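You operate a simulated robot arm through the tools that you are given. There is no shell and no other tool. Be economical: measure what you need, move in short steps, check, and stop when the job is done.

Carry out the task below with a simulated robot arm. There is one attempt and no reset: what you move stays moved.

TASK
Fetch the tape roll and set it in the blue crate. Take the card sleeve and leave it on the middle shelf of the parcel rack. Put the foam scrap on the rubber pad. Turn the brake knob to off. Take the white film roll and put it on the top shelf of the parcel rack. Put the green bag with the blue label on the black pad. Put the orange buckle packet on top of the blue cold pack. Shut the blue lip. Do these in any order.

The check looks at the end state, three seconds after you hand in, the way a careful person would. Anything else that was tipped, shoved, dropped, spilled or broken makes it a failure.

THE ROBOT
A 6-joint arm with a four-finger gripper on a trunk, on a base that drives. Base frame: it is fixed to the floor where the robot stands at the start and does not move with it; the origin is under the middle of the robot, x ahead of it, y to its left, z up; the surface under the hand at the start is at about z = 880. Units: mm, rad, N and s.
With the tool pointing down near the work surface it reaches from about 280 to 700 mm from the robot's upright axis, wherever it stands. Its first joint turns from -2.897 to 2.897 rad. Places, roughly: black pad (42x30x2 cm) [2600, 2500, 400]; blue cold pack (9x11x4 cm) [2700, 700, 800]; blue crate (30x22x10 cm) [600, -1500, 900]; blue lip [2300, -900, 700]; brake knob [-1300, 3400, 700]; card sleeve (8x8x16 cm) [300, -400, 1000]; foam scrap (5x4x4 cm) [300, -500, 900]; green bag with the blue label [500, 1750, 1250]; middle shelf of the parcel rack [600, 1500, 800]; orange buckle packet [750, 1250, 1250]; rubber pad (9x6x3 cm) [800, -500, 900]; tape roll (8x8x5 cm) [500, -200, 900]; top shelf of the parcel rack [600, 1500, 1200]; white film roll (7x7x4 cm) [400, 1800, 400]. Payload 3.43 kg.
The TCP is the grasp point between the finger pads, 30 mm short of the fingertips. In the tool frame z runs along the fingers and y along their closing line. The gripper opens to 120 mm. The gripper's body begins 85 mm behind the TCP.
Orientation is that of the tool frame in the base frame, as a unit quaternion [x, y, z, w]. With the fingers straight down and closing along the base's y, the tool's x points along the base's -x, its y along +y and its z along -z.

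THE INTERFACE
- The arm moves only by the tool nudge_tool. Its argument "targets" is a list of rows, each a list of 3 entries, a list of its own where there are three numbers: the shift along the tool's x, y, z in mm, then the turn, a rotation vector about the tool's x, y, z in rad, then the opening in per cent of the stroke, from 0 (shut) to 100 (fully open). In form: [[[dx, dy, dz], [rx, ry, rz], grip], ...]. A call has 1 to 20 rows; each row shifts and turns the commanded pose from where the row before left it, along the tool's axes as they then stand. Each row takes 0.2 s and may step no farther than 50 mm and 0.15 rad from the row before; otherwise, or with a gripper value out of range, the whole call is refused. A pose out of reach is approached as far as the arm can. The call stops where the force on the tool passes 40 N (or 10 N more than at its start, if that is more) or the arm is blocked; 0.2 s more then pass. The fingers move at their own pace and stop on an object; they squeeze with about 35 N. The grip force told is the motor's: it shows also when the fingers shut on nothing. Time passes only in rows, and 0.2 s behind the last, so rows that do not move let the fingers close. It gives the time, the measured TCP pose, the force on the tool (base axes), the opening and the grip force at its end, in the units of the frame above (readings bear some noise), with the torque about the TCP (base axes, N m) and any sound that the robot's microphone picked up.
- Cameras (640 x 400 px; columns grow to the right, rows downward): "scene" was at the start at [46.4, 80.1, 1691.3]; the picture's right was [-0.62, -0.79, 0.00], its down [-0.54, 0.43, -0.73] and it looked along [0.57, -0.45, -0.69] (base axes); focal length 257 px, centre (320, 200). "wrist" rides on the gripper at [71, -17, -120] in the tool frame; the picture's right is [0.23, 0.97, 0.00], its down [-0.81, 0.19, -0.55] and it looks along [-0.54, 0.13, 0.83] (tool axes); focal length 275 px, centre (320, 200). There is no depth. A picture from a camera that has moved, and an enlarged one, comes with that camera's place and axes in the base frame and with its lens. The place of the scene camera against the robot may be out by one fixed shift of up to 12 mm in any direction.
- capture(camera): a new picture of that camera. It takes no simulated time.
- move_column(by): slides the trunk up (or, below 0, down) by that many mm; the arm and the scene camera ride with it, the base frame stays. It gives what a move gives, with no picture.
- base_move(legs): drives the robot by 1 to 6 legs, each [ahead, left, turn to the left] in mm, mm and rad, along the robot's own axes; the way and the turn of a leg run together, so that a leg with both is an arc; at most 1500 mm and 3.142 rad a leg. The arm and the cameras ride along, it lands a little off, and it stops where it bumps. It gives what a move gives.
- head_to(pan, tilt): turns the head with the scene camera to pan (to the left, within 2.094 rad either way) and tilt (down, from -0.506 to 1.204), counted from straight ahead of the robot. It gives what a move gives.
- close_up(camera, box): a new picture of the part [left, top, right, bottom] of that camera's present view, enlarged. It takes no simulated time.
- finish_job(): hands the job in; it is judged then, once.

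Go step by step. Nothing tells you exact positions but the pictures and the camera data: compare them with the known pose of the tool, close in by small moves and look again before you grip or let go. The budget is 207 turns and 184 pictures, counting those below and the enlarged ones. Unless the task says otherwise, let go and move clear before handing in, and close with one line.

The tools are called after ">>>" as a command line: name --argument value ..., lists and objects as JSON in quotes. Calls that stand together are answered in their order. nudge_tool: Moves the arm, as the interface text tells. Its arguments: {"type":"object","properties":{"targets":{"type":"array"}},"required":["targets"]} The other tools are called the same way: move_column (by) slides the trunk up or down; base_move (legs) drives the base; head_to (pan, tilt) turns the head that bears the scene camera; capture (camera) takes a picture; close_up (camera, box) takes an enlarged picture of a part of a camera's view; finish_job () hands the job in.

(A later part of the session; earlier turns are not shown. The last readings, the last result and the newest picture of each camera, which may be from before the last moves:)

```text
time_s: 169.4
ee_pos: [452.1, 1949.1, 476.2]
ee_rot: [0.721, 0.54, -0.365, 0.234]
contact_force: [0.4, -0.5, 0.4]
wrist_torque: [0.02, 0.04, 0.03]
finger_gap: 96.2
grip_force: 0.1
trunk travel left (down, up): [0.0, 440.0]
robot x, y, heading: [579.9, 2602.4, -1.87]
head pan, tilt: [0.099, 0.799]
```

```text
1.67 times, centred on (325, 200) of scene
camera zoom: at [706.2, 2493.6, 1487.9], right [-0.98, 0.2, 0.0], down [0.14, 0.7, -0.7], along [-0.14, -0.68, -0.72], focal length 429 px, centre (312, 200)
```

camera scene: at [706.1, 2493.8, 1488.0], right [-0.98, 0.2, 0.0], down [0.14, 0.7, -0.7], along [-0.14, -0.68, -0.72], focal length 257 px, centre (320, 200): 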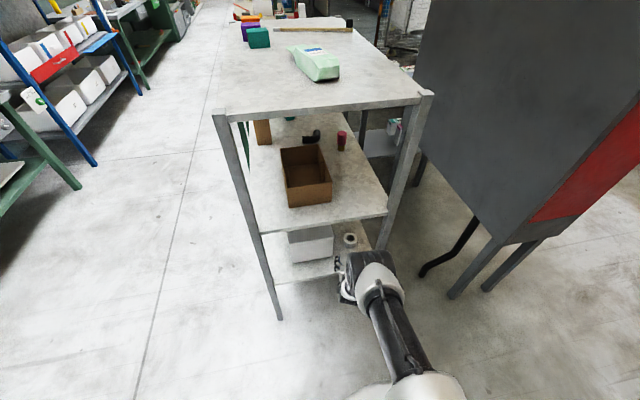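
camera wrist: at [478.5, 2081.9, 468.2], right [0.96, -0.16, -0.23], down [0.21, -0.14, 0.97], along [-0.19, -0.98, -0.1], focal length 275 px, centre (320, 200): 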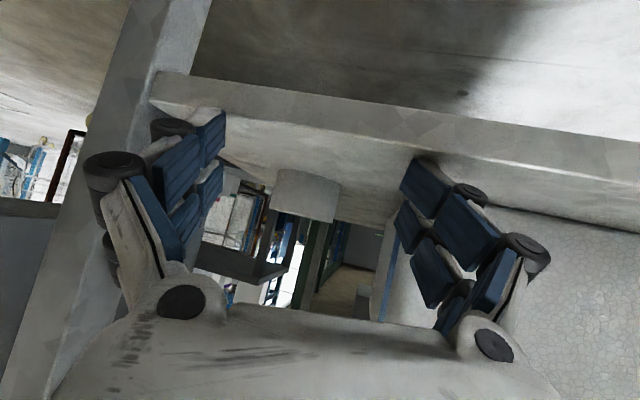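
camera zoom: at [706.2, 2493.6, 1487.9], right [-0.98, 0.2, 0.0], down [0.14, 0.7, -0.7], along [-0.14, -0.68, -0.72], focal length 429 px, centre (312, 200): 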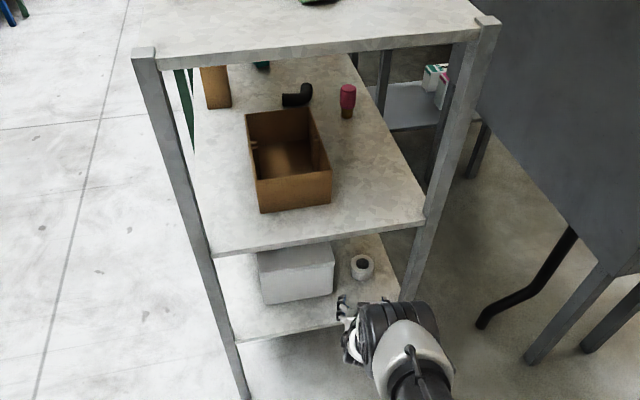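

Film roll centre ≈ (408, 1797), shelf top ≈ 418. I advance 95 mm and check the alignment.

>>> base_move --legs '[[95, 0, 0]]'

>>> capture --camera "wrist"

>>> close_up --camera "scene" --box '[200, 80, 450, 320]'

```text
time_s: 170.6
ee_pos: [424.1, 1859.4, 477.7]
ee_rot: [0.721, 0.541, -0.364, 0.234]
contact_force: [-0.5, -0.8, -0.2]
wrist_torque: [0.0, 0.01, -0.01]
finger_gap: 96.0
grip_force: 0.1
trunk travel left (down, up): [0.0, 440.0]
robot x, y, heading: [551.1, 2512.9, -1.873]
head pan, tilt: [0.099, 0.799]
```

```text
114 pictures are left
camera wrist: at [450.3, 1994.6, 497.5], right [0.96, -0.16, -0.23], down [0.21, -0.15, 0.97], along [-0.19, -0.98, -0.11], focal length 275 px, centre (320, 200)
```

wrist: 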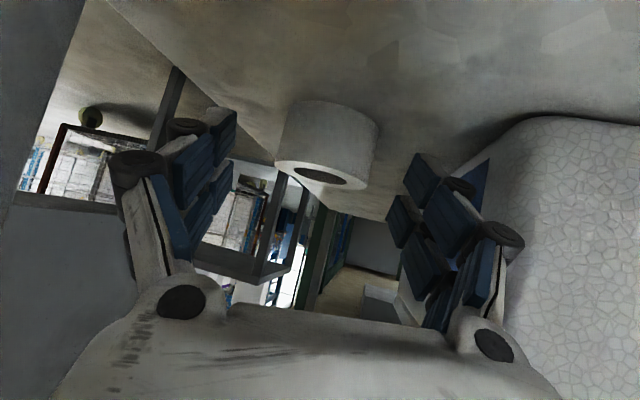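

```text
1.67 times, centred on (325, 200) of scene
camera zoom: at [678.3, 2403.5, 1487.9], right [-0.98, 0.2, 0.0], down [0.14, 0.7, -0.7], along [-0.14, -0.68, -0.72], focal length 429 px, centre (312, 200)
```

zoom: 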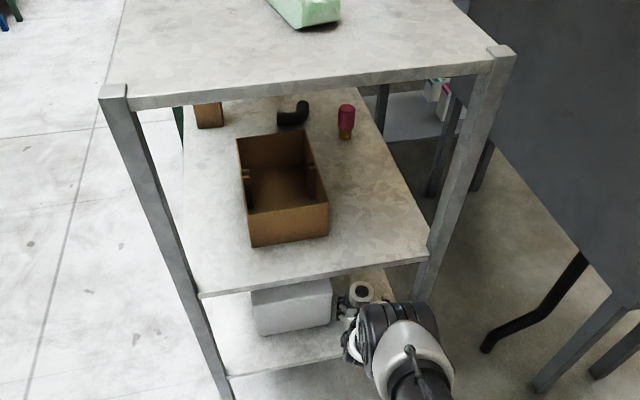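

Aligned. I drive in the last 64 mm, then lower.

>>> nudge_tool --targets '[[[0, 2, 0], [0, 0, 0], 76], [[0, 0, 0], [0, 0, 0], 76]]'

>>> base_move --legs '[[64, 0, 0]]'

>>> capture --camera "wrist"

```text
time_s: 171.2
ee_pos: [425.7, 1857.2, 477.6]
ee_rot: [0.721, 0.541, -0.364, 0.234]
contact_force: [0.5, -0.1, 1.2]
wrist_torque: [0.01, -0.01, 0.01]
finger_gap: 91.1
grip_force: 0.0
trunk travel left (down, up): [0.0, 440.0]
robot x, y, heading: [553.8, 2517.1, -1.87]
head pan, tilt: [0.099, 0.799]
```

```text
time_s: 172.2
ee_pos: [407.5, 1796.7, 477.0]
ee_rot: [0.722, 0.54, -0.364, 0.233]
contact_force: [0.5, 0.6, -0.7]
wrist_torque: [0.01, 0.01, 0.01]
finger_gap: 91.3
grip_force: 0.0
trunk travel left (down, up): [0.0, 440.0]
robot x, y, heading: [533.7, 2448.6, -1.866]
head pan, tilt: [0.099, 0.799]
```

```text
112 pictures are left
camera wrist: at [433.8, 1932.5, 497.5], right [0.96, -0.16, -0.23], down [0.21, -0.15, 0.97], along [-0.19, -0.98, -0.11], focal length 275 px, centre (320, 200)
```

wrist: 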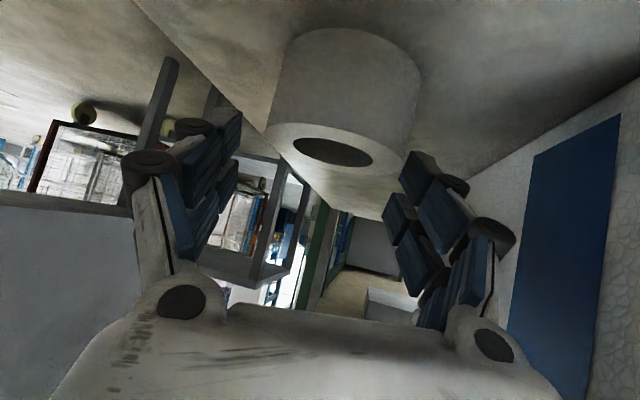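

>>> nudge_tool --targets '[[[10, 0, 5], [0, 0, 0], 76], [[8, 0, 4], [0, 0, 0], 76], [[0, 0, 0], [0, 0, 0], 76]]'

>>> capture --camera "wrist"

```text
time_s: 173.0
ee_pos: [408.7, 1800.4, 457.1]
ee_rot: [0.721, 0.54, -0.365, 0.234]
contact_force: [0.8, -0.4, -0.4]
wrist_torque: [0.02, 0.0, -0.01]
finger_gap: 91.2
grip_force: 0.2
trunk travel left (down, up): [0.0, 440.0]
robot x, y, heading: [532.9, 2452.6, -1.866]
head pan, tilt: [0.099, 0.799]
```

```text
111 pictures are left
camera wrist: at [434.1, 1936.2, 477.6], right [0.96, -0.16, -0.23], down [0.21, -0.15, 0.97], along [-0.19, -0.98, -0.11], focal length 275 px, centre (320, 200)
```

wrist: 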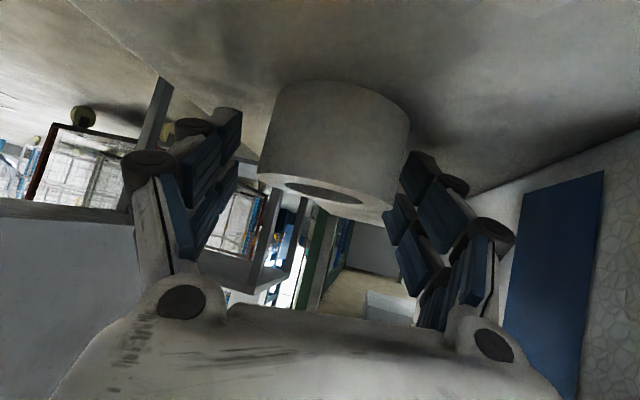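

>>> nudge_tool --targets '[[[2, 0, 1], [0, 0, 0], 50], [[0, 0, 0], [0, 0, 0], 50], [[0, 0, 0], [0, 0, 0], 50], [[0, 0, 0], [0, 0, 0], 50]]'

>>> capture --camera "wrist"

```text
time_s: 174.0
ee_pos: [407.5, 1799.7, 457.0]
ee_rot: [0.721, 0.54, -0.366, 0.235]
contact_force: [5.5, -1.9, 13.0]
wrist_torque: [-0.16, -0.58, 0.01]
finger_gap: 72.4
grip_force: 34.8
trunk travel left (down, up): [0.0, 440.0]
robot x, y, heading: [531.2, 2450.5, -1.875]
head pan, tilt: [0.099, 0.799]
```

```text
110 pictures are left
camera wrist: at [434.9, 1935.6, 477.0], right [0.96, -0.16, -0.23], down [0.21, -0.14, 0.97], along [-0.19, -0.98, -0.1], focal length 275 px, centre (320, 200)
```

wrist: 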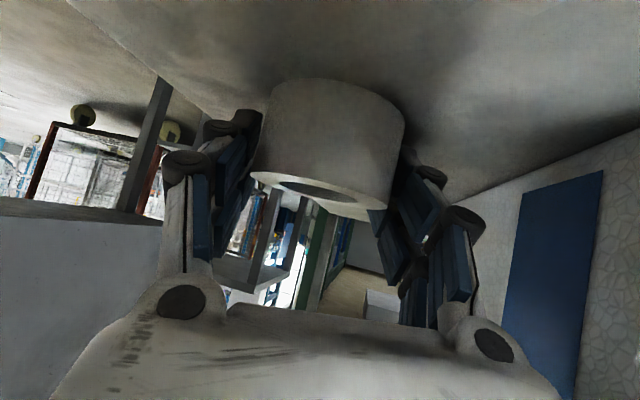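

Gripped (72 mm). I raise it a little and back out of the rack.

>>> nudge_tool --targets '[[[-12, 0, -9], [0, 0, 0], 50], [[-15, 0, -12], [0, 0, 0], 50], [[-15, 0, -12], [0, 0, 0], 50], [[0, 0, 0], [0, 0, 0], 50]]'

>>> base_move --legs '[[-400, 0, 0]]'

>>> capture --camera "wrist"

```text
time_s: 175.0
ee_pos: [411.6, 1799.0, 506.7]
ee_rot: [0.721, 0.541, -0.365, 0.233]
contact_force: [-0.3, -0.1, -0.9]
wrist_torque: [-0.02, -0.02, -0.01]
finger_gap: 72.4
grip_force: 35.3
trunk travel left (down, up): [0.0, 440.0]
robot x, y, heading: [534.8, 2451.5, -1.869]
head pan, tilt: [0.099, 0.799]
```

```text
time_s: 177.4
ee_pos: [529.0, 2180.9, 506.8]
ee_rot: [0.72, 0.541, -0.365, 0.234]
contact_force: [0.5, 0.8, -0.7]
wrist_torque: [0.0, 0.01, 0.02]
finger_gap: 72.0
grip_force: 34.8
trunk travel left (down, up): [0.0, 440.0]
robot x, y, heading: [657.2, 2833.5, -1.869]
head pan, tilt: [0.099, 0.799]
```

```text
109 pictures are left
camera wrist: at [555.6, 2316.2, 527.8], right [0.96, -0.15, -0.23], down [0.21, -0.15, 0.97], along [-0.18, -0.98, -0.11], focal length 275 px, centre (320, 200)
```

wrist: 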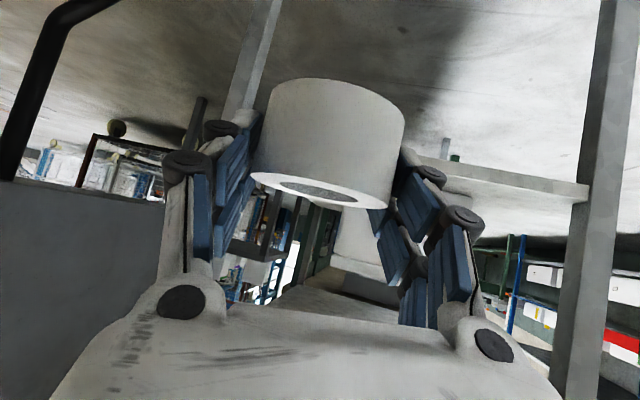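

The film roll is out. I raise the trunk fully, lift the arm above the top shelf and square up to the rack.

>>> move_column --by 440

>>> base_move --legs '[[0, 0, 0.299]]'

>>> nudge_tool --targets '[[[-31, 0, -25], [0, 0, 0], 50], [[-31, 0, -25], [0, 0, 0], 50], [[-31, 0, -25], [0, 0, 0], 50], [[-31, 0, -25], [0, 0, 0], 50], [[-31, 0, -25], [0, 0, 0], 50], [[-31, 0, -25], [0, 0, 0], 50], [[-31, 0, -25], [0, 0, 0], 50], [[-31, 0, -25], [0, 0, 0], 50], [[-31, 0, -25], [0, 0, 0], 50], [[0, 0, 0], [0, 0, 0], 50]]'

>>> capture --camera "wrist"

>>> capture --camera "scene"

```text
refused: 440 is not a number from -400 to 400
```

```text
time_s: 178.8
ee_pos: [723.1, 2173.3, 506.6]
ee_rot: [0.633, 0.642, -0.326, 0.286]
contact_force: [-0.3, -0.9, -0.9]
wrist_torque: [0.02, 0.0, 0.02]
finger_gap: 72.3
grip_force: 34.3
trunk travel left (down, up): [0.0, 440.0]
robot x, y, heading: [650.5, 2831.1, -1.574]
head pan, tilt: [0.099, 0.799]
```

```text
time_s: 181.0
ee_pos: [744.1, 2175.9, 865.0]
ee_rot: [0.633, 0.641, -0.326, 0.285]
contact_force: [0.2, -0.1, -1.0]
wrist_torque: [-0.01, -0.02, -0.01]
finger_gap: 71.8
grip_force: 35.3
trunk travel left (down, up): [0.0, 440.0]
robot x, y, heading: [653.2, 2833.8, -1.573]
head pan, tilt: [0.099, 0.799]
```

```text
108 pictures are left
camera wrist: at [729.9, 2312.8, 885.9], right [0.96, 0.13, -0.23], down [0.25, -0.08, 0.97], along [0.11, -0.99, -0.11], focal length 275 px, centre (320, 200)
```

wrist: 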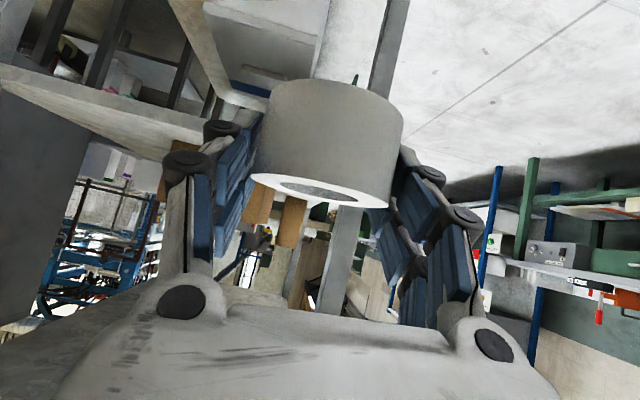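

```text
107 pictures are left
camera scene: at [800.8, 2764.2, 1487.9], right [-1.0, -0.1, 0.0], down [-0.07, 0.71, -0.7], along [0.07, -0.69, -0.72], focal length 257 px, centre (320, 200)
```

scene: 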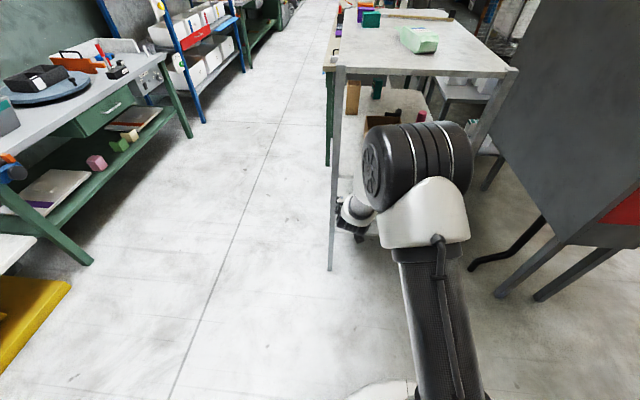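

Film still held; the column step was too large for one call. I raise the trunk by 390 now, then look.

>>> move_column --by 390

>>> nudge_tool --targets '[[[-20, -12, -16], [0, 0, 0], 50], [[-20, -12, -16], [0, 0, 0], 50], [[0, 0, 0], [0, 0, 0], 50]]'

>>> head_to --pan -0.1 --tilt 0.8

>>> capture --camera "scene"

>>> capture --camera "wrist"

```text
time_s: 184.8
ee_pos: [743.2, 2174.4, 1256.0]
ee_rot: [0.634, 0.641, -0.326, 0.285]
contact_force: [0.1, 0.0, -0.8]
wrist_torque: [0.0, 0.02, 0.0]
finger_gap: 71.4
grip_force: 35.1
trunk travel left (down, up): [-390.0, 50.0]
robot x, y, heading: [651.0, 2833.2, -1.573]
head pan, tilt: [0.099, 0.799]
```

```text
time_s: 185.6
ee_pos: [722.7, 2174.5, 1306.7]
ee_rot: [0.633, 0.642, -0.326, 0.285]
contact_force: [-0.3, -0.4, -1.8]
wrist_torque: [0.02, -0.01, 0.03]
finger_gap: 71.6
grip_force: 34.8
trunk travel left (down, up): [-390.0, 50.0]
robot x, y, heading: [652.4, 2834.2, -1.58]
head pan, tilt: [0.099, 0.799]
```

```text
time_s: 186.3
ee_pos: [723.1, 2175.1, 1306.6]
ee_rot: [0.634, 0.641, -0.326, 0.285]
contact_force: [0.3, -0.9, -1.6]
wrist_torque: [-0.04, 0.0, -0.03]
finger_gap: 71.4
grip_force: 34.8
trunk travel left (down, up): [-390.0, 50.0]
robot x, y, heading: [653.0, 2834.1, -1.578]
head pan, tilt: [-0.099, 0.799]
```

```text
106 pictures are left
camera scene: at [784.9, 2764.2, 1877.9], right [-0.99, 0.1, 0.0], down [0.07, 0.71, -0.7], along [-0.07, -0.69, -0.72], focal length 257 px, centre (320, 200)
```

scene: 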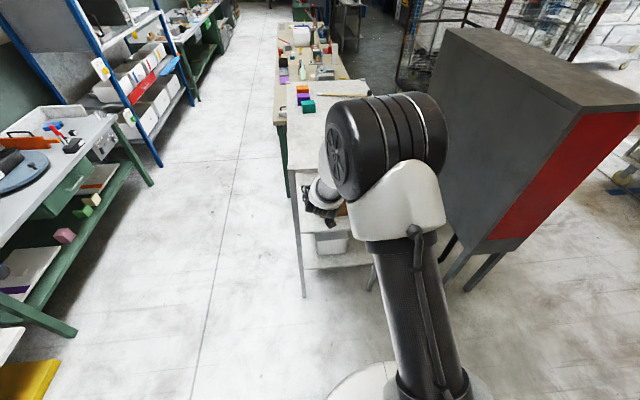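

```text
105 pictures are left
camera wrist: at [708.6, 2313.3, 1327.0], right [0.96, 0.13, -0.23], down [0.25, -0.08, 0.97], along [0.11, -0.99, -0.11], focal length 275 px, centre (320, 200)
```

wrist: 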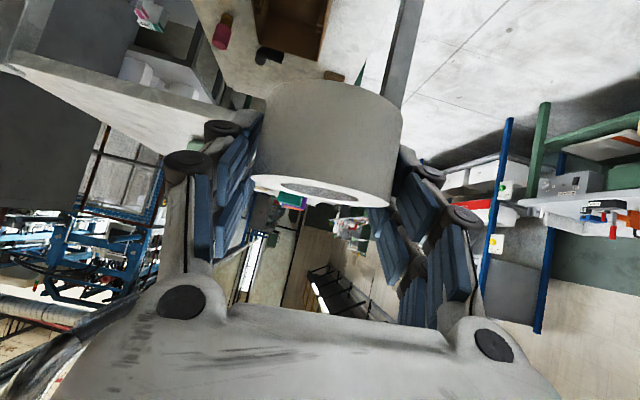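

>>> base_move --legs '[[365, 0, 0]]'

>>> capture --camera "scene"

>>> capture --camera "wrist"

```text
time_s: 188.6
ee_pos: [719.1, 1807.7, 1305.8]
ee_rot: [0.634, 0.64, -0.327, 0.285]
contact_force: [-0.7, 0.3, 0.2]
wrist_torque: [0.0, 0.02, 0.0]
finger_gap: 71.6
grip_force: 35.0
trunk travel left (down, up): [-390.0, 50.0]
robot x, y, heading: [649.5, 2463.5, -1.572]
head pan, tilt: [-0.099, 0.799]
```

```text
104 pictures are left
camera scene: at [782.6, 2395.9, 1877.9], right [-0.99, 0.11, 0.0], down [0.08, 0.71, -0.7], along [-0.07, -0.69, -0.72], focal length 257 px, centre (320, 200)
```

scene: 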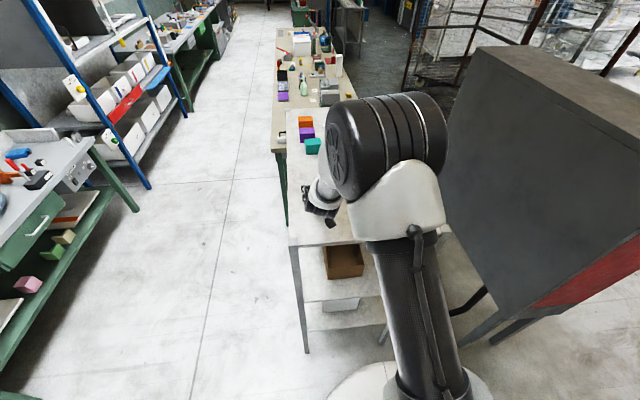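

```text
103 pictures are left
camera wrist: at [705.0, 1945.5, 1326.9], right [0.96, 0.13, -0.23], down [0.25, -0.08, 0.97], along [0.1, -0.99, -0.11], focal length 275 px, centre (320, 200)
```

wrist: 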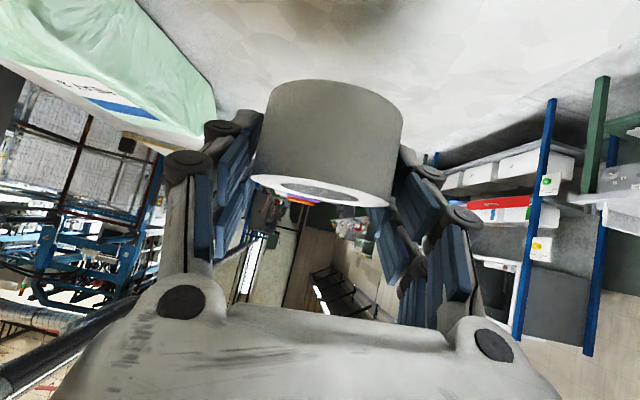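

The bag is well to the left (x<590). I lower the film roll onto the shelf at about (719, 1808).

>>> nudge_tool --targets '[[[23, 0, 18.5], [0, 0, 0], 50], [[12, 0, 9.5], [0, 0, 0], 50], [[4, 0, 3], [0, 0, 0], 50], [[0, 0, 0], [0, 0, 0], 50]]'

>>> capture --camera "wrist"

```text
time_s: 189.6
ee_pos: [714.7, 1807.0, 1259.6]
ee_rot: [0.634, 0.64, -0.328, 0.286]
contact_force: [0.0, -0.6, 7.8]
wrist_torque: [-0.02, -0.26, -0.03]
finger_gap: 71.3
grip_force: 35.3
trunk travel left (down, up): [-390.0, 50.0]
robot x, y, heading: [647.2, 2466.7, -1.577]
head pan, tilt: [-0.099, 0.799]
```

```text
102 pictures are left
camera wrist: at [702.0, 1945.5, 1278.8], right [0.96, 0.12, -0.23], down [0.25, -0.08, 0.97], along [0.1, -0.99, -0.1], focal length 275 px, centre (320, 200)
```

wrist: 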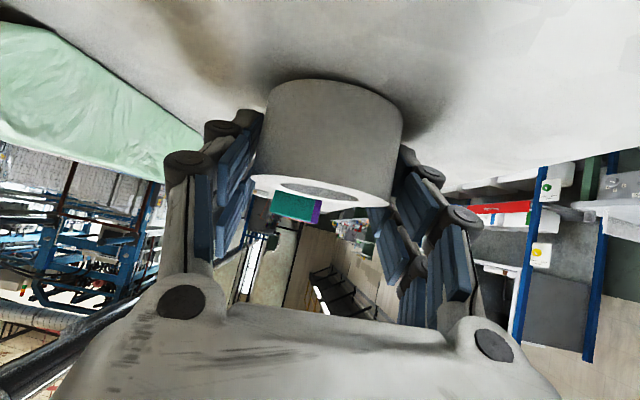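

>>> nudge_tool --targets '[[[2, 0, 1.5], [0, 0, 0], 50], [[0, 0, 0], [0, 0, 0], 68], [[0, 0, 0], [0, 0, 0], 76], [[0, 0, 0], [0, 0, 0], 76], [[0, 0, 0], [0, 0, 0], 76]]'

>>> capture --camera "wrist"

```text
time_s: 190.8
ee_pos: [715.6, 1808.2, 1253.2]
ee_rot: [0.635, 0.641, -0.325, 0.284]
contact_force: [-1.2, 0.4, -0.8]
wrist_torque: [0.01, -0.03, -0.01]
finger_gap: 92.3
grip_force: 0.0
trunk travel left (down, up): [-390.0, 50.0]
robot x, y, heading: [644.9, 2466.2, -1.58]
head pan, tilt: [-0.099, 0.799]
```

```text
101 pictures are left
camera wrist: at [701.8, 1946.8, 1274.4], right [0.96, 0.13, -0.23], down [0.25, -0.08, 0.97], along [0.1, -0.99, -0.11], focal length 275 px, centre (320, 200)
```

wrist: 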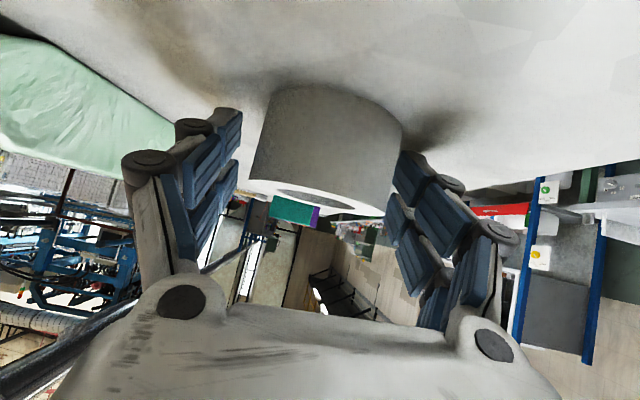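

Released and standing flat. I rise and move back to look at the green bag.

>>> nudge_tool --targets '[[[-31, 0, -25], [0, 0, 0], 76], [[-31, 0, -25], [0, 0, 0], 76], [[-31, 0, -25], [0, 0, 0], 76], [[0, 0, 0], [0, 0, 0], 76]]'

>>> base_move --legs '[[-200, -100, 0]]'

>>> head_to --pan 0.35 --tilt 0.8

>>> capture --camera "scene"

>>> capture --camera "wrist"

```text
time_s: 191.8
ee_pos: [720.6, 1808.3, 1373.7]
ee_rot: [0.634, 0.641, -0.326, 0.284]
contact_force: [-0.8, 0.0, 0.4]
wrist_torque: [0.02, -0.01, -0.01]
finger_gap: 91.3
grip_force: 0.0
trunk travel left (down, up): [-390.0, 50.0]
robot x, y, heading: [649.6, 2470.3, -1.582]
head pan, tilt: [-0.099, 0.799]
```

```text
time_s: 193.5
ee_pos: [623.6, 2007.2, 1374.8]
ee_rot: [0.634, 0.64, -0.327, 0.285]
contact_force: [0.2, 0.3, 0.0]
wrist_torque: [0.0, 0.0, -0.02]
finger_gap: 91.5
grip_force: 0.1
trunk travel left (down, up): [-390.0, 50.0]
robot x, y, heading: [554.0, 2665.8, -1.573]
head pan, tilt: [-0.099, 0.799]
```

```text
time_s: 194.4
ee_pos: [623.2, 2006.4, 1373.4]
ee_rot: [0.635, 0.64, -0.327, 0.284]
contact_force: [0.3, 0.3, 0.7]
wrist_torque: [0.0, 0.0, 0.03]
finger_gap: 91.3
grip_force: 0.0
trunk travel left (down, up): [-390.0, 50.0]
robot x, y, heading: [550.4, 2661.0, -1.579]
head pan, tilt: [0.351, 0.799]
```

```text
100 pictures are left
camera scene: at [719.8, 2598.1, 1877.9], right [-0.94, -0.34, 0.0], down [-0.24, 0.68, -0.7], along [0.24, -0.66, -0.72], focal length 257 px, centre (320, 200)
```

scene: 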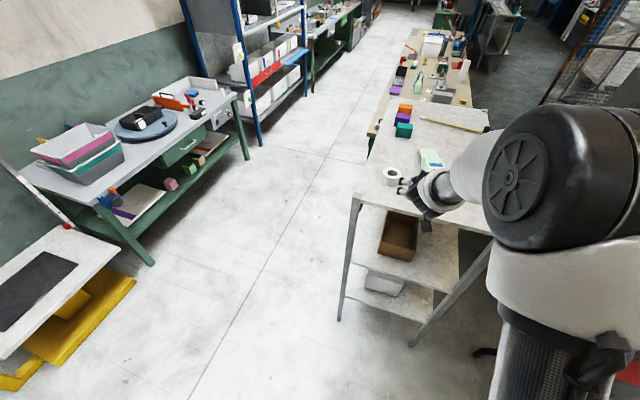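

```text
99 pictures are left
camera wrist: at [609.4, 2144.7, 1394.8], right [0.96, 0.13, -0.23], down [0.25, -0.08, 0.97], along [0.1, -0.99, -0.11], focal length 275 px, centre (320, 200)
```

wrist: 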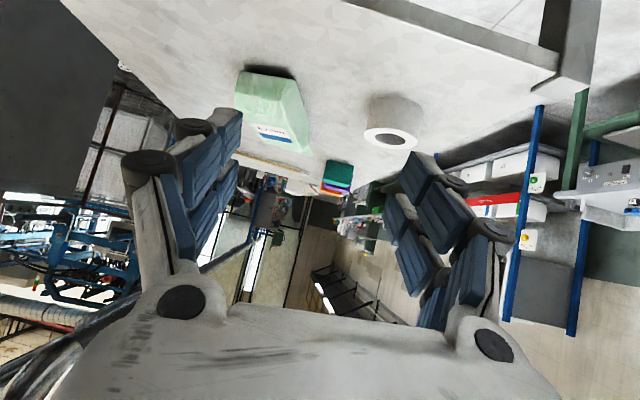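

>>> close_up --camera "wrist" --box '[200, 40, 440, 200]'

>>> close_up --camera "scene" --box '[350, 90, 500, 210]'

```text
2.50 times, centred on (320, 120) of wrist
camera zoom: at [609.4, 2144.7, 1394.8], right [0.96, 0.13, -0.23], down [0.25, -0.08, 0.97], along [0.1, -0.99, -0.11], focal length 688 px, centre (320, 400)
```

zoom: 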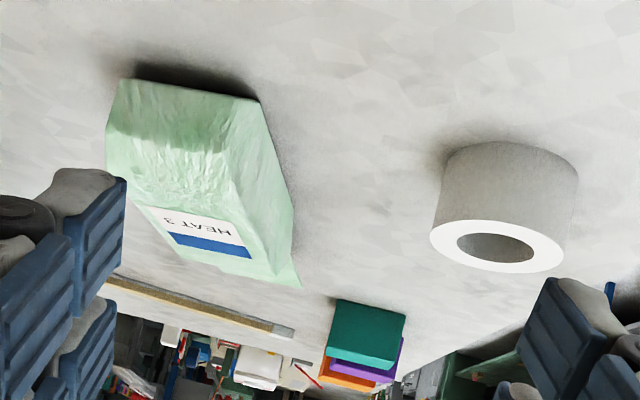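

```text
3.33 times, centred on (425, 150) of scene
camera zoom: at [719.8, 2598.1, 1877.9], right [-0.94, -0.34, 0.0], down [-0.24, 0.68, -0.7], along [0.24, -0.66, -0.72], focal length 858 px, centre (-30, 367)
```

zoom: 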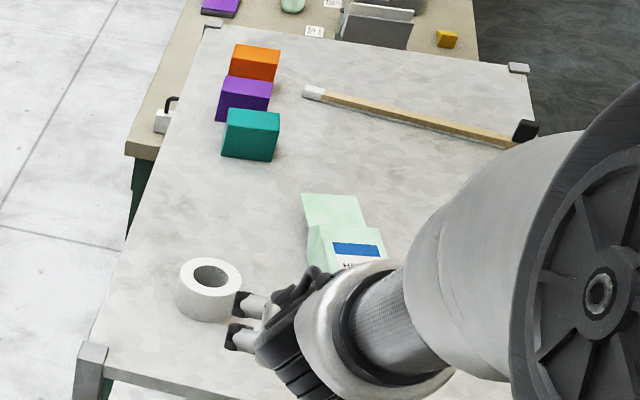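

The bag lies from about (540, 1800) to (600, 1540), its thick part near y≈1720. I turn to align with it and come in above.

>>> base_move --legs '[[0, 0, 0.215], [190, -267, 0]]'

>>> capture --camera "wrist"

```text
time_s: 197.4
ee_pos: [541.6, 1799.1, 1373.8]
ee_rot: [0.563, 0.704, -0.294, 0.318]
contact_force: [0.1, 0.1, 0.5]
wrist_torque: [0.01, 0.01, 0.0]
finger_gap: 91.4
grip_force: 0.1
trunk travel left (down, up): [-390.0, 50.0]
robot x, y, heading: [332.1, 2428.6, -1.362]
head pan, tilt: [0.351, 0.799]
```

```text
96 pictures are left
camera wrist: at [497.8, 1930.2, 1394.8], right [0.92, 0.33, -0.23], down [0.26, -0.03, 0.97], along [0.31, -0.94, -0.11], focal length 275 px, centre (320, 200)
```

wrist: 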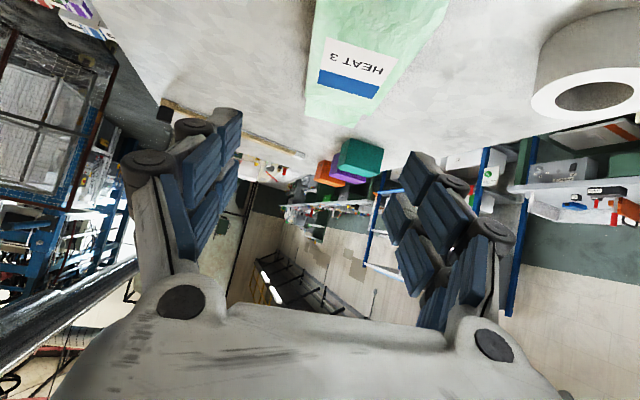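

>>> nudge_tool --targets '[[[0, 0, 0], [0, 0.1, 0], 90], [[0, 0, 0], [0, 0.1, 0], 90], [[0, 0, 0], [0, 0.1, 0], 90], [[0, 0, 0], [0, 0.1, 0], 90], [[0, 0, 0], [0, 0, 0], 90]]'

>>> capture --camera "wrist"

```text
time_s: 198.6
ee_pos: [533.1, 1794.8, 1375.8]
ee_rot: [0.609, 0.741, -0.209, 0.188]
contact_force: [0.6, 0.3, -0.1]
wrist_torque: [0.0, 0.01, 0.01]
finger_gap: 108.0
grip_force: 0.0
out of reach, approached as far as the arm can: row 2, 3
trunk travel left (down, up): [-390.0, 50.0]
robot x, y, heading: [332.3, 2423.7, -1.361]
head pan, tilt: [0.351, 0.799]
```

```text
95 pictures are left
camera wrist: at [498.2, 1914.7, 1440.3], right [0.91, 0.36, -0.2], down [0.33, -0.34, 0.88], along [0.25, -0.87, -0.42], focal length 275 px, centre (320, 200)
```

wrist: 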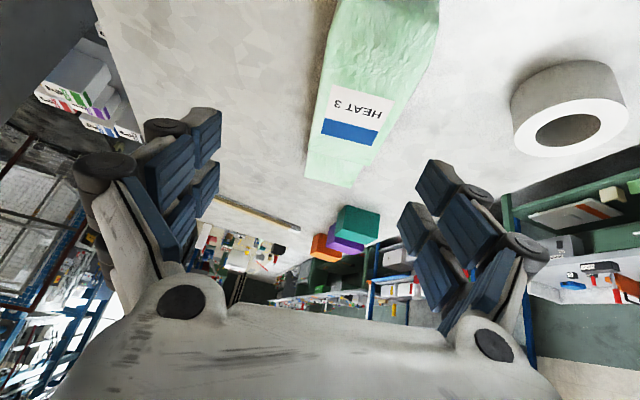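

>>> nudge_tool --targets '[[[9, 4, 28], [0, 0, 0], 90], [[9, 4, 28], [0, 0, 0], 90], [[9, 4, 28], [0, 0, 0], 90], [[0, 0, 0], [0, 0, 0], 90]]'

>>> capture --camera "wrist"

>>> close_up --camera "scene" --box '[350, 90, 500, 210]'

```text
time_s: 199.6
ee_pos: [541.5, 1772.9, 1290.2]
ee_rot: [0.609, 0.742, -0.209, 0.188]
contact_force: [0.0, 0.3, -0.2]
wrist_torque: [0.0, 0.0, 0.01]
finger_gap: 108.0
grip_force: 0.0
trunk travel left (down, up): [-390.0, 50.0]
robot x, y, heading: [330.3, 2428.6, -1.36]
head pan, tilt: [0.351, 0.799]
```

```text
94 pictures are left
camera wrist: at [506.9, 1893.2, 1354.1], right [0.91, 0.36, -0.2], down [0.33, -0.34, 0.88], along [0.25, -0.87, -0.42], focal length 275 px, centre (320, 200)
```

wrist: 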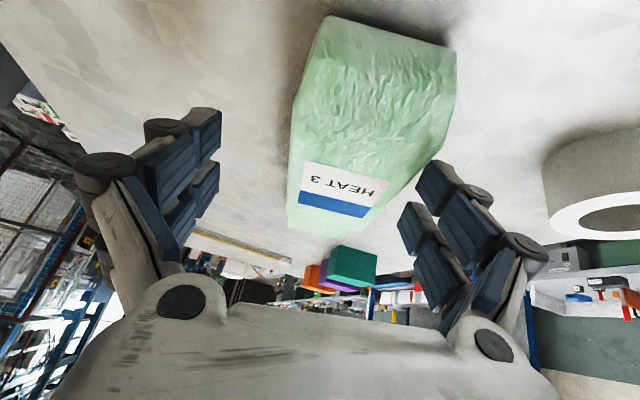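

```text
3.33 times, centred on (425, 150) of scene
camera zoom: at [508.5, 2397.4, 1878.0], right [-0.85, -0.53, 0.0], down [-0.38, 0.61, -0.7], along [0.37, -0.59, -0.72], focal length 858 px, centre (-30, 367)
```

zoom: 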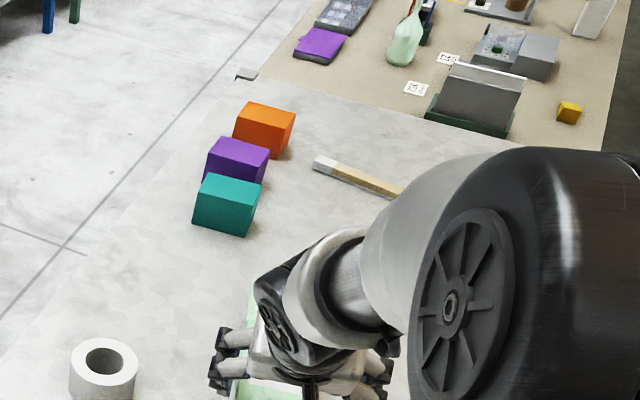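

>>> nudge_tool --targets '[[[0, 12, 0], [0, 0, 0], 90], [[5, 0, 19], [0, 0, 0], 90], [[5, 0, 17], [0, 0, 0], 90], [[0, 0, 0], [0, 0, 0], 90]]'

>>> capture --camera "wrist"

```text
time_s: 200.6
ee_pos: [551.2, 1762.5, 1253.3]
ee_rot: [0.61, 0.741, -0.209, 0.188]
contact_force: [0.0, -0.1, 0.4]
wrist_torque: [0.04, 0.0, -0.02]
finger_gap: 107.6
grip_force: 0.1
trunk travel left (down, up): [-390.0, 50.0]
robot x, y, heading: [333.7, 2426.9, -1.363]
head pan, tilt: [0.351, 0.799]
```

```text
92 pictures are left
camera wrist: at [517.0, 1883.0, 1317.4], right [0.91, 0.36, -0.2], down [0.33, -0.34, 0.88], along [0.25, -0.87, -0.42], focal length 275 px, centre (320, 200)
```

wrist: 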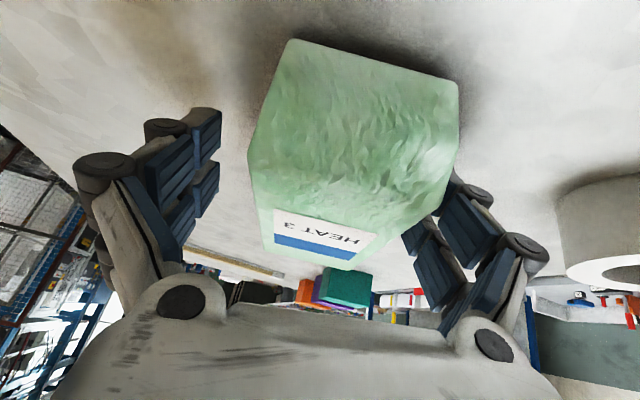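

>>> nudge_tool --targets '[[[0, 10, 0], [0, 0, 0], 92], [[0, 0, 0], [0, 0, 0], 92]]'

>>> capture --camera "wrist"

```text
time_s: 201.2
ee_pos: [561.3, 1763.3, 1250.7]
ee_rot: [0.61, 0.741, -0.208, 0.188]
contact_force: [0.5, 0.2, -0.8]
wrist_torque: [0.01, -0.01, -0.02]
finger_gap: 110.3
grip_force: 0.1
trunk travel left (down, up): [-390.0, 50.0]
robot x, y, heading: [332.1, 2424.5, -1.365]
head pan, tilt: [0.351, 0.799]
```

```text
91 pictures are left
camera wrist: at [526.9, 1884.5, 1316.0], right [0.91, 0.36, -0.2], down [0.33, -0.34, 0.88], along [0.25, -0.87, -0.42], focal length 275 px, centre (320, 200)
```

wrist: 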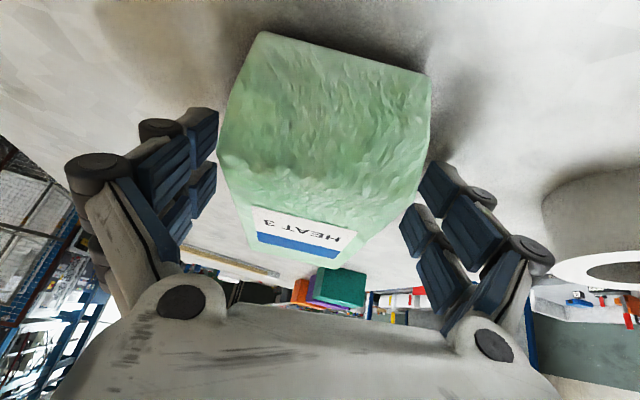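

Nicely centred on the bag. I close gently.

>>> nudge_tool --targets '[[[0, 0, 0], [0, 0, 0], 60], [[0, 0, 0], [0, 0, 0], 50], [[0, 0, 0], [0, 0, 0], 50], [[0, 0, 0], [0, 0, 0], 50], [[0, 0, 0], [0, 0, 0], 50]]'

>>> capture --camera "wrist"

```text
time_s: 202.4
ee_pos: [566.6, 1767.3, 1257.5]
ee_rot: [0.607, 0.741, -0.21, 0.195]
contact_force: [18.8, 6.1, 34.1]
wrist_torque: [0.66, -1.95, 0.02]
finger_gap: 69.9
grip_force: 31.7
trunk travel left (down, up): [-390.0, 50.0]
robot x, y, heading: [330.5, 2427.3, -1.36]
head pan, tilt: [0.351, 0.799]
```

```text
90 pictures are left
camera wrist: at [531.6, 1886.6, 1320.7], right [0.91, 0.36, -0.2], down [0.32, -0.33, 0.89], along [0.25, -0.88, -0.41], focal length 275 px, centre (320, 200)
```

wrist: 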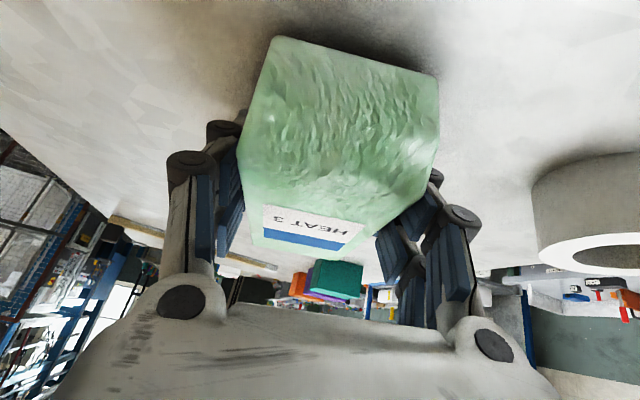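

Held at 70 mm. The fingertips press the shelf a little, so I lift straight away.

>>> nudge_tool --targets '[[[-5, 0, -8], [0, 0, 0], 50], [[-16, 0, -25], [0, 0, 0], 50], [[-20, 0, -31], [0, 0, 0], 50], [[-20, 0, -31], [0, 0, 0], 50], [[0, 0, 0], [0, 0, 0], 50]]'

>>> capture --camera "wrist"

```text
time_s: 203.6
ee_pos: [572.2, 1766.0, 1364.0]
ee_rot: [0.609, 0.742, -0.208, 0.188]
contact_force: [-0.1, 1.0, -0.9]
wrist_torque: [0.04, 0.02, 0.04]
finger_gap: 69.5
grip_force: 35.4
trunk travel left (down, up): [-390.0, 50.0]
robot x, y, heading: [333.3, 2425.7, -1.364]
head pan, tilt: [0.351, 0.799]
```

```text
89 pictures are left
camera wrist: at [537.6, 1885.7, 1429.2], right [0.91, 0.36, -0.2], down [0.33, -0.34, 0.88], along [0.25, -0.87, -0.43], focal length 275 px, centre (320, 200)
```

wrist: 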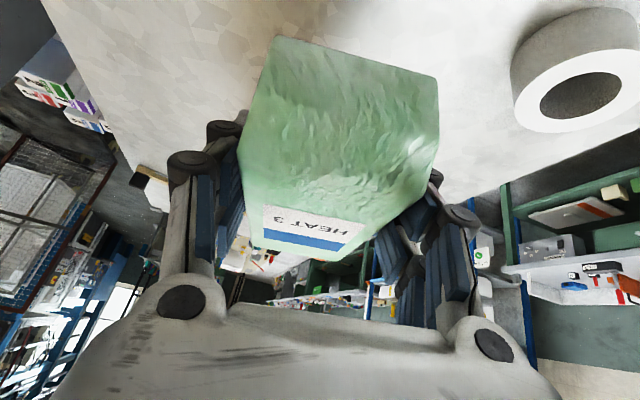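

The bag is held firmly. I back away from the rack, turn to +x and head to the lift table with the black pad.

>>> base_move --legs '[[-350, 0, 0], [0, 0, 1.364], [1200, -300, 0]]'

>>> head_to --pan 0.35 --tilt 0.7

>>> capture --camera "scene"

>>> capture --camera "wrist"

```text
time_s: 215.0
ee_pos: [2142.1, 2541.2, 1364.2]
ee_rot: [0.015, 0.96, -0.046, 0.277]
contact_force: [0.1, 0.9, -1.1]
wrist_torque: [0.02, 0.02, -0.01]
finger_gap: 69.4
grip_force: 35.6
trunk travel left (down, up): [-390.0, 50.0]
robot x, y, heading: [1449.8, 2456.6, -0.019]
head pan, tilt: [0.351, 0.799]
```

```text
time_s: 215.7
ee_pos: [2142.0, 2538.9, 1364.4]
ee_rot: [0.014, 0.96, -0.045, 0.277]
contact_force: [-0.6, 0.7, -0.1]
wrist_torque: [-0.02, 0.02, 0.03]
finger_gap: 69.2
grip_force: 34.9
trunk travel left (down, up): [-390.0, 50.0]
robot x, y, heading: [1446.4, 2454.9, -0.02]
head pan, tilt: [0.351, 0.7]
```

```text
88 pictures are left
camera scene: at [1509.7, 2612.7, 1886.2], right [0.33, -0.95, 0.0], down [-0.61, -0.21, -0.76], along [0.72, 0.25, -0.64], focal length 257 px, centre (320, 200)
```

scene: 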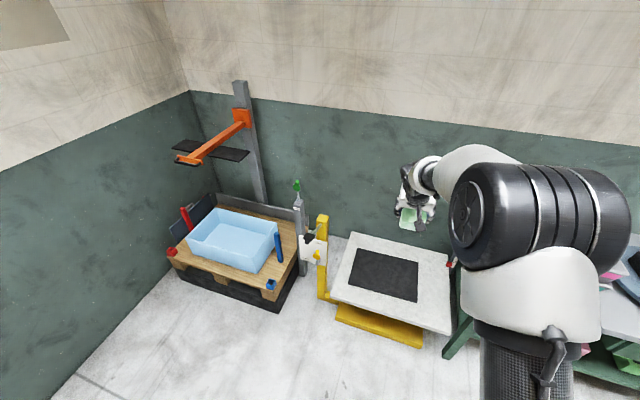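

```text
87 pictures are left
camera wrist: at [2015.0, 2533.7, 1429.4], right [-0.14, 0.97, -0.2], down [0.4, 0.24, 0.88], along [0.9, 0.05, -0.43], focal length 275 px, centre (320, 200)
```

wrist: 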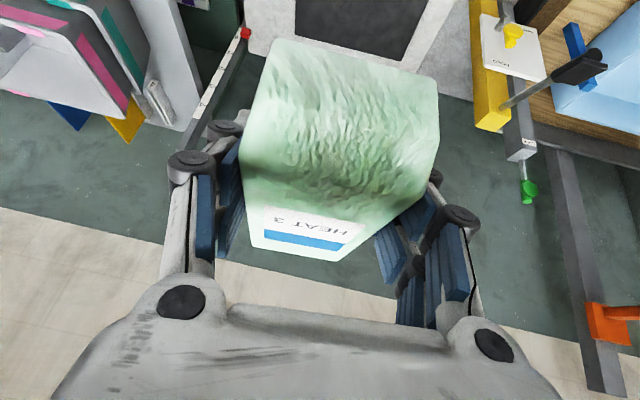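

The pad is at about (2600, 2530). I lower the trunk and arm here in the clear, then look again before advancing.

>>> move_column --by -390

>>> nudge_tool --targets '[[[28.8, 0, 33.8], [0, 0, 0], 50], [[28.8, 0, 33.8], [0, 0, 0], 50], [[28.8, 0, 33.8], [0, 0, 0], 50], [[28.8, 0, 33.8], [0, 0, 0], 50], [[28.8, 0, 33.8], [0, 0, 0], 50], [[28.8, 0, 33.8], [0, 0, 0], 50], [[28.8, 0, 33.8], [0, 0, 0], 50], [[28.8, 0, 33.8], [0, 0, 0], 50], [[28.8, 0, 33.8], [0, 0, 0], 50], [[0, 0, 0], [0, 0, 0], 50]]'

>>> capture --camera "wrist"

>>> capture --camera "scene"

```text
time_s: 219.4
ee_pos: [2141.2, 2540.3, 975.7]
ee_rot: [0.014, 0.96, -0.046, 0.276]
contact_force: [0.0, -0.9, 0.2]
wrist_torque: [-0.01, 0.01, 0.01]
finger_gap: 69.5
grip_force: 35.2
trunk travel left (down, up): [0.0, 440.0]
robot x, y, heading: [1445.5, 2452.2, -0.024]
head pan, tilt: [0.351, 0.7]
```

```text
time_s: 221.6
ee_pos: [2084.8, 2510.9, 579.3]
ee_rot: [0.014, 0.96, -0.046, 0.277]
contact_force: [0.3, 0.0, -0.3]
wrist_torque: [-0.03, 0.04, 0.02]
finger_gap: 69.4
grip_force: 35.4
trunk travel left (down, up): [0.0, 440.0]
robot x, y, heading: [1442.0, 2456.4, -0.02]
head pan, tilt: [0.351, 0.7]
```

```text
86 pictures are left
camera wrist: at [1958.5, 2505.6, 644.1], right [-0.14, 0.97, -0.2], down [0.4, 0.24, 0.88], along [0.9, 0.05, -0.42], focal length 275 px, centre (320, 200)
```

wrist: 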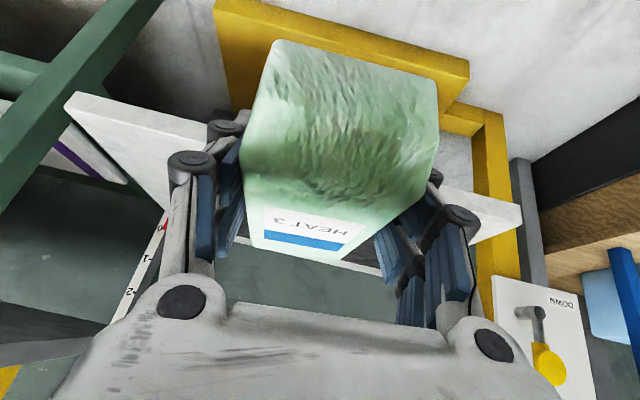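

```text
85 pictures are left
camera scene: at [1509.8, 2612.7, 1496.2], right [0.33, -0.95, 0.0], down [-0.61, -0.21, -0.76], along [0.72, 0.25, -0.64], focal length 257 px, centre (320, 200)
```

scene: 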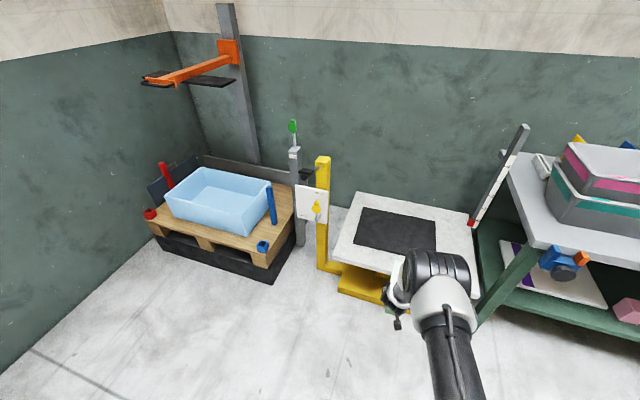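

The table top is near z 417 and the pad about 437. I advance 435 mm above it.

>>> base_move --legs '[[435, 5, 0.02]]'

>>> capture --camera "wrist"

>>> head_to --pan 0.25 --tilt 0.9

>>> capture --camera "scene"

```text
time_s: 224.3
ee_pos: [2524.8, 2526.2, 579.3]
ee_rot: [0.004, 0.96, -0.043, 0.277]
contact_force: [0.3, 0.1, -0.6]
wrist_torque: [0.02, -0.02, 0.03]
finger_gap: 69.2
grip_force: 35.0
trunk travel left (down, up): [0.0, 440.0]
robot x, y, heading: [1885.5, 2454.2, -0.0]
head pan, tilt: [0.351, 0.7]
```

```text
84 pictures are left
camera wrist: at [2399.2, 2517.5, 644.3], right [-0.16, 0.97, -0.2], down [0.4, 0.25, 0.88], along [0.9, 0.07, -0.43], focal length 275 px, centre (320, 200)
```

wrist: 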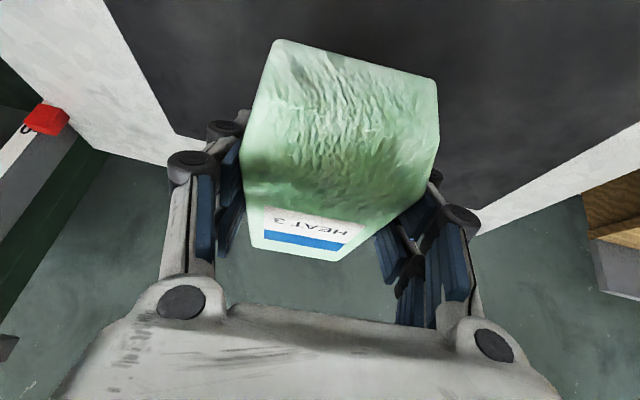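

```text
time_s: 225.0
ee_pos: [2525.2, 2526.6, 580.1]
ee_rot: [0.004, 0.96, -0.043, 0.277]
contact_force: [-0.8, 0.0, -0.2]
wrist_torque: [0.03, 0.02, 0.02]
finger_gap: 69.3
grip_force: 35.2
trunk travel left (down, up): [0.0, 440.0]
robot x, y, heading: [1887.0, 2457.3, 0.005]
head pan, tilt: [0.25, 0.901]
```

```text
83 pictures are left
camera scene: at [1941.7, 2604.7, 1480.1], right [0.25, -0.97, 0.0], down [-0.76, -0.2, -0.62], along [0.6, 0.15, -0.78], focal length 257 px, centre (320, 200)
```

scene: 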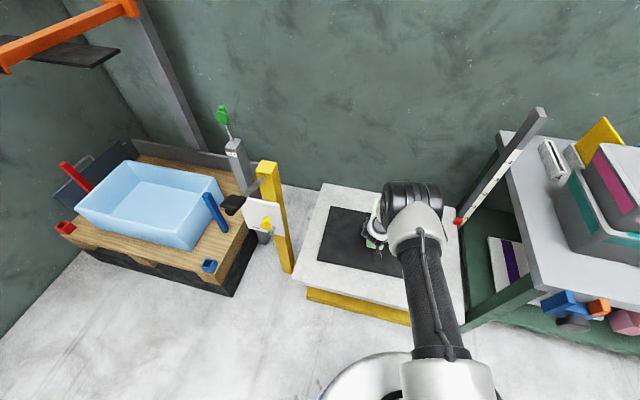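

The pad spans x 2427–2735, y 2322–2740, and the tool is over its middle. I lower until contact.

>>> nudge_tool --targets '[[[19.4, 0, 30.3], [0, 0, 0], 50], [[19.4, 0, 30.3], [0, 0, 0], 50], [[11, 0, 17], [0, 0, 0], 50], [[3, 0, 5], [0, 0, 0], 50], [[0, 0, 0], [0, 0, 0], 50]]'

>>> capture --camera "wrist"

```text
time_s: 226.0
ee_pos: [2533.3, 2522.0, 494.0]
ee_rot: [0.005, 0.957, -0.042, 0.286]
contact_force: [0.4, 0.8, 16.7]
wrist_torque: [0.66, 0.39, -0.02]
finger_gap: 69.4
grip_force: 35.2
trunk travel left (down, up): [0.0, 440.0]
robot x, y, heading: [1885.7, 2455.3, -0.001]
head pan, tilt: [0.25, 0.901]
stopped in row 4: the force on the tool passed its limit at 51 N (the readings are from after the stop); the commanded pose is now the measured one
```

```text
82 pictures are left
camera wrist: at [2405.7, 2511.8, 556.2], right [-0.16, 0.97, -0.2], down [0.38, 0.25, 0.89], along [0.91, 0.07, -0.41], focal length 275 px, centre (320, 200)
```

wrist: 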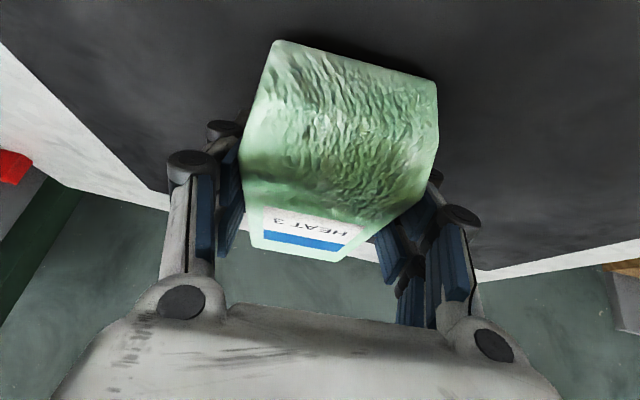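

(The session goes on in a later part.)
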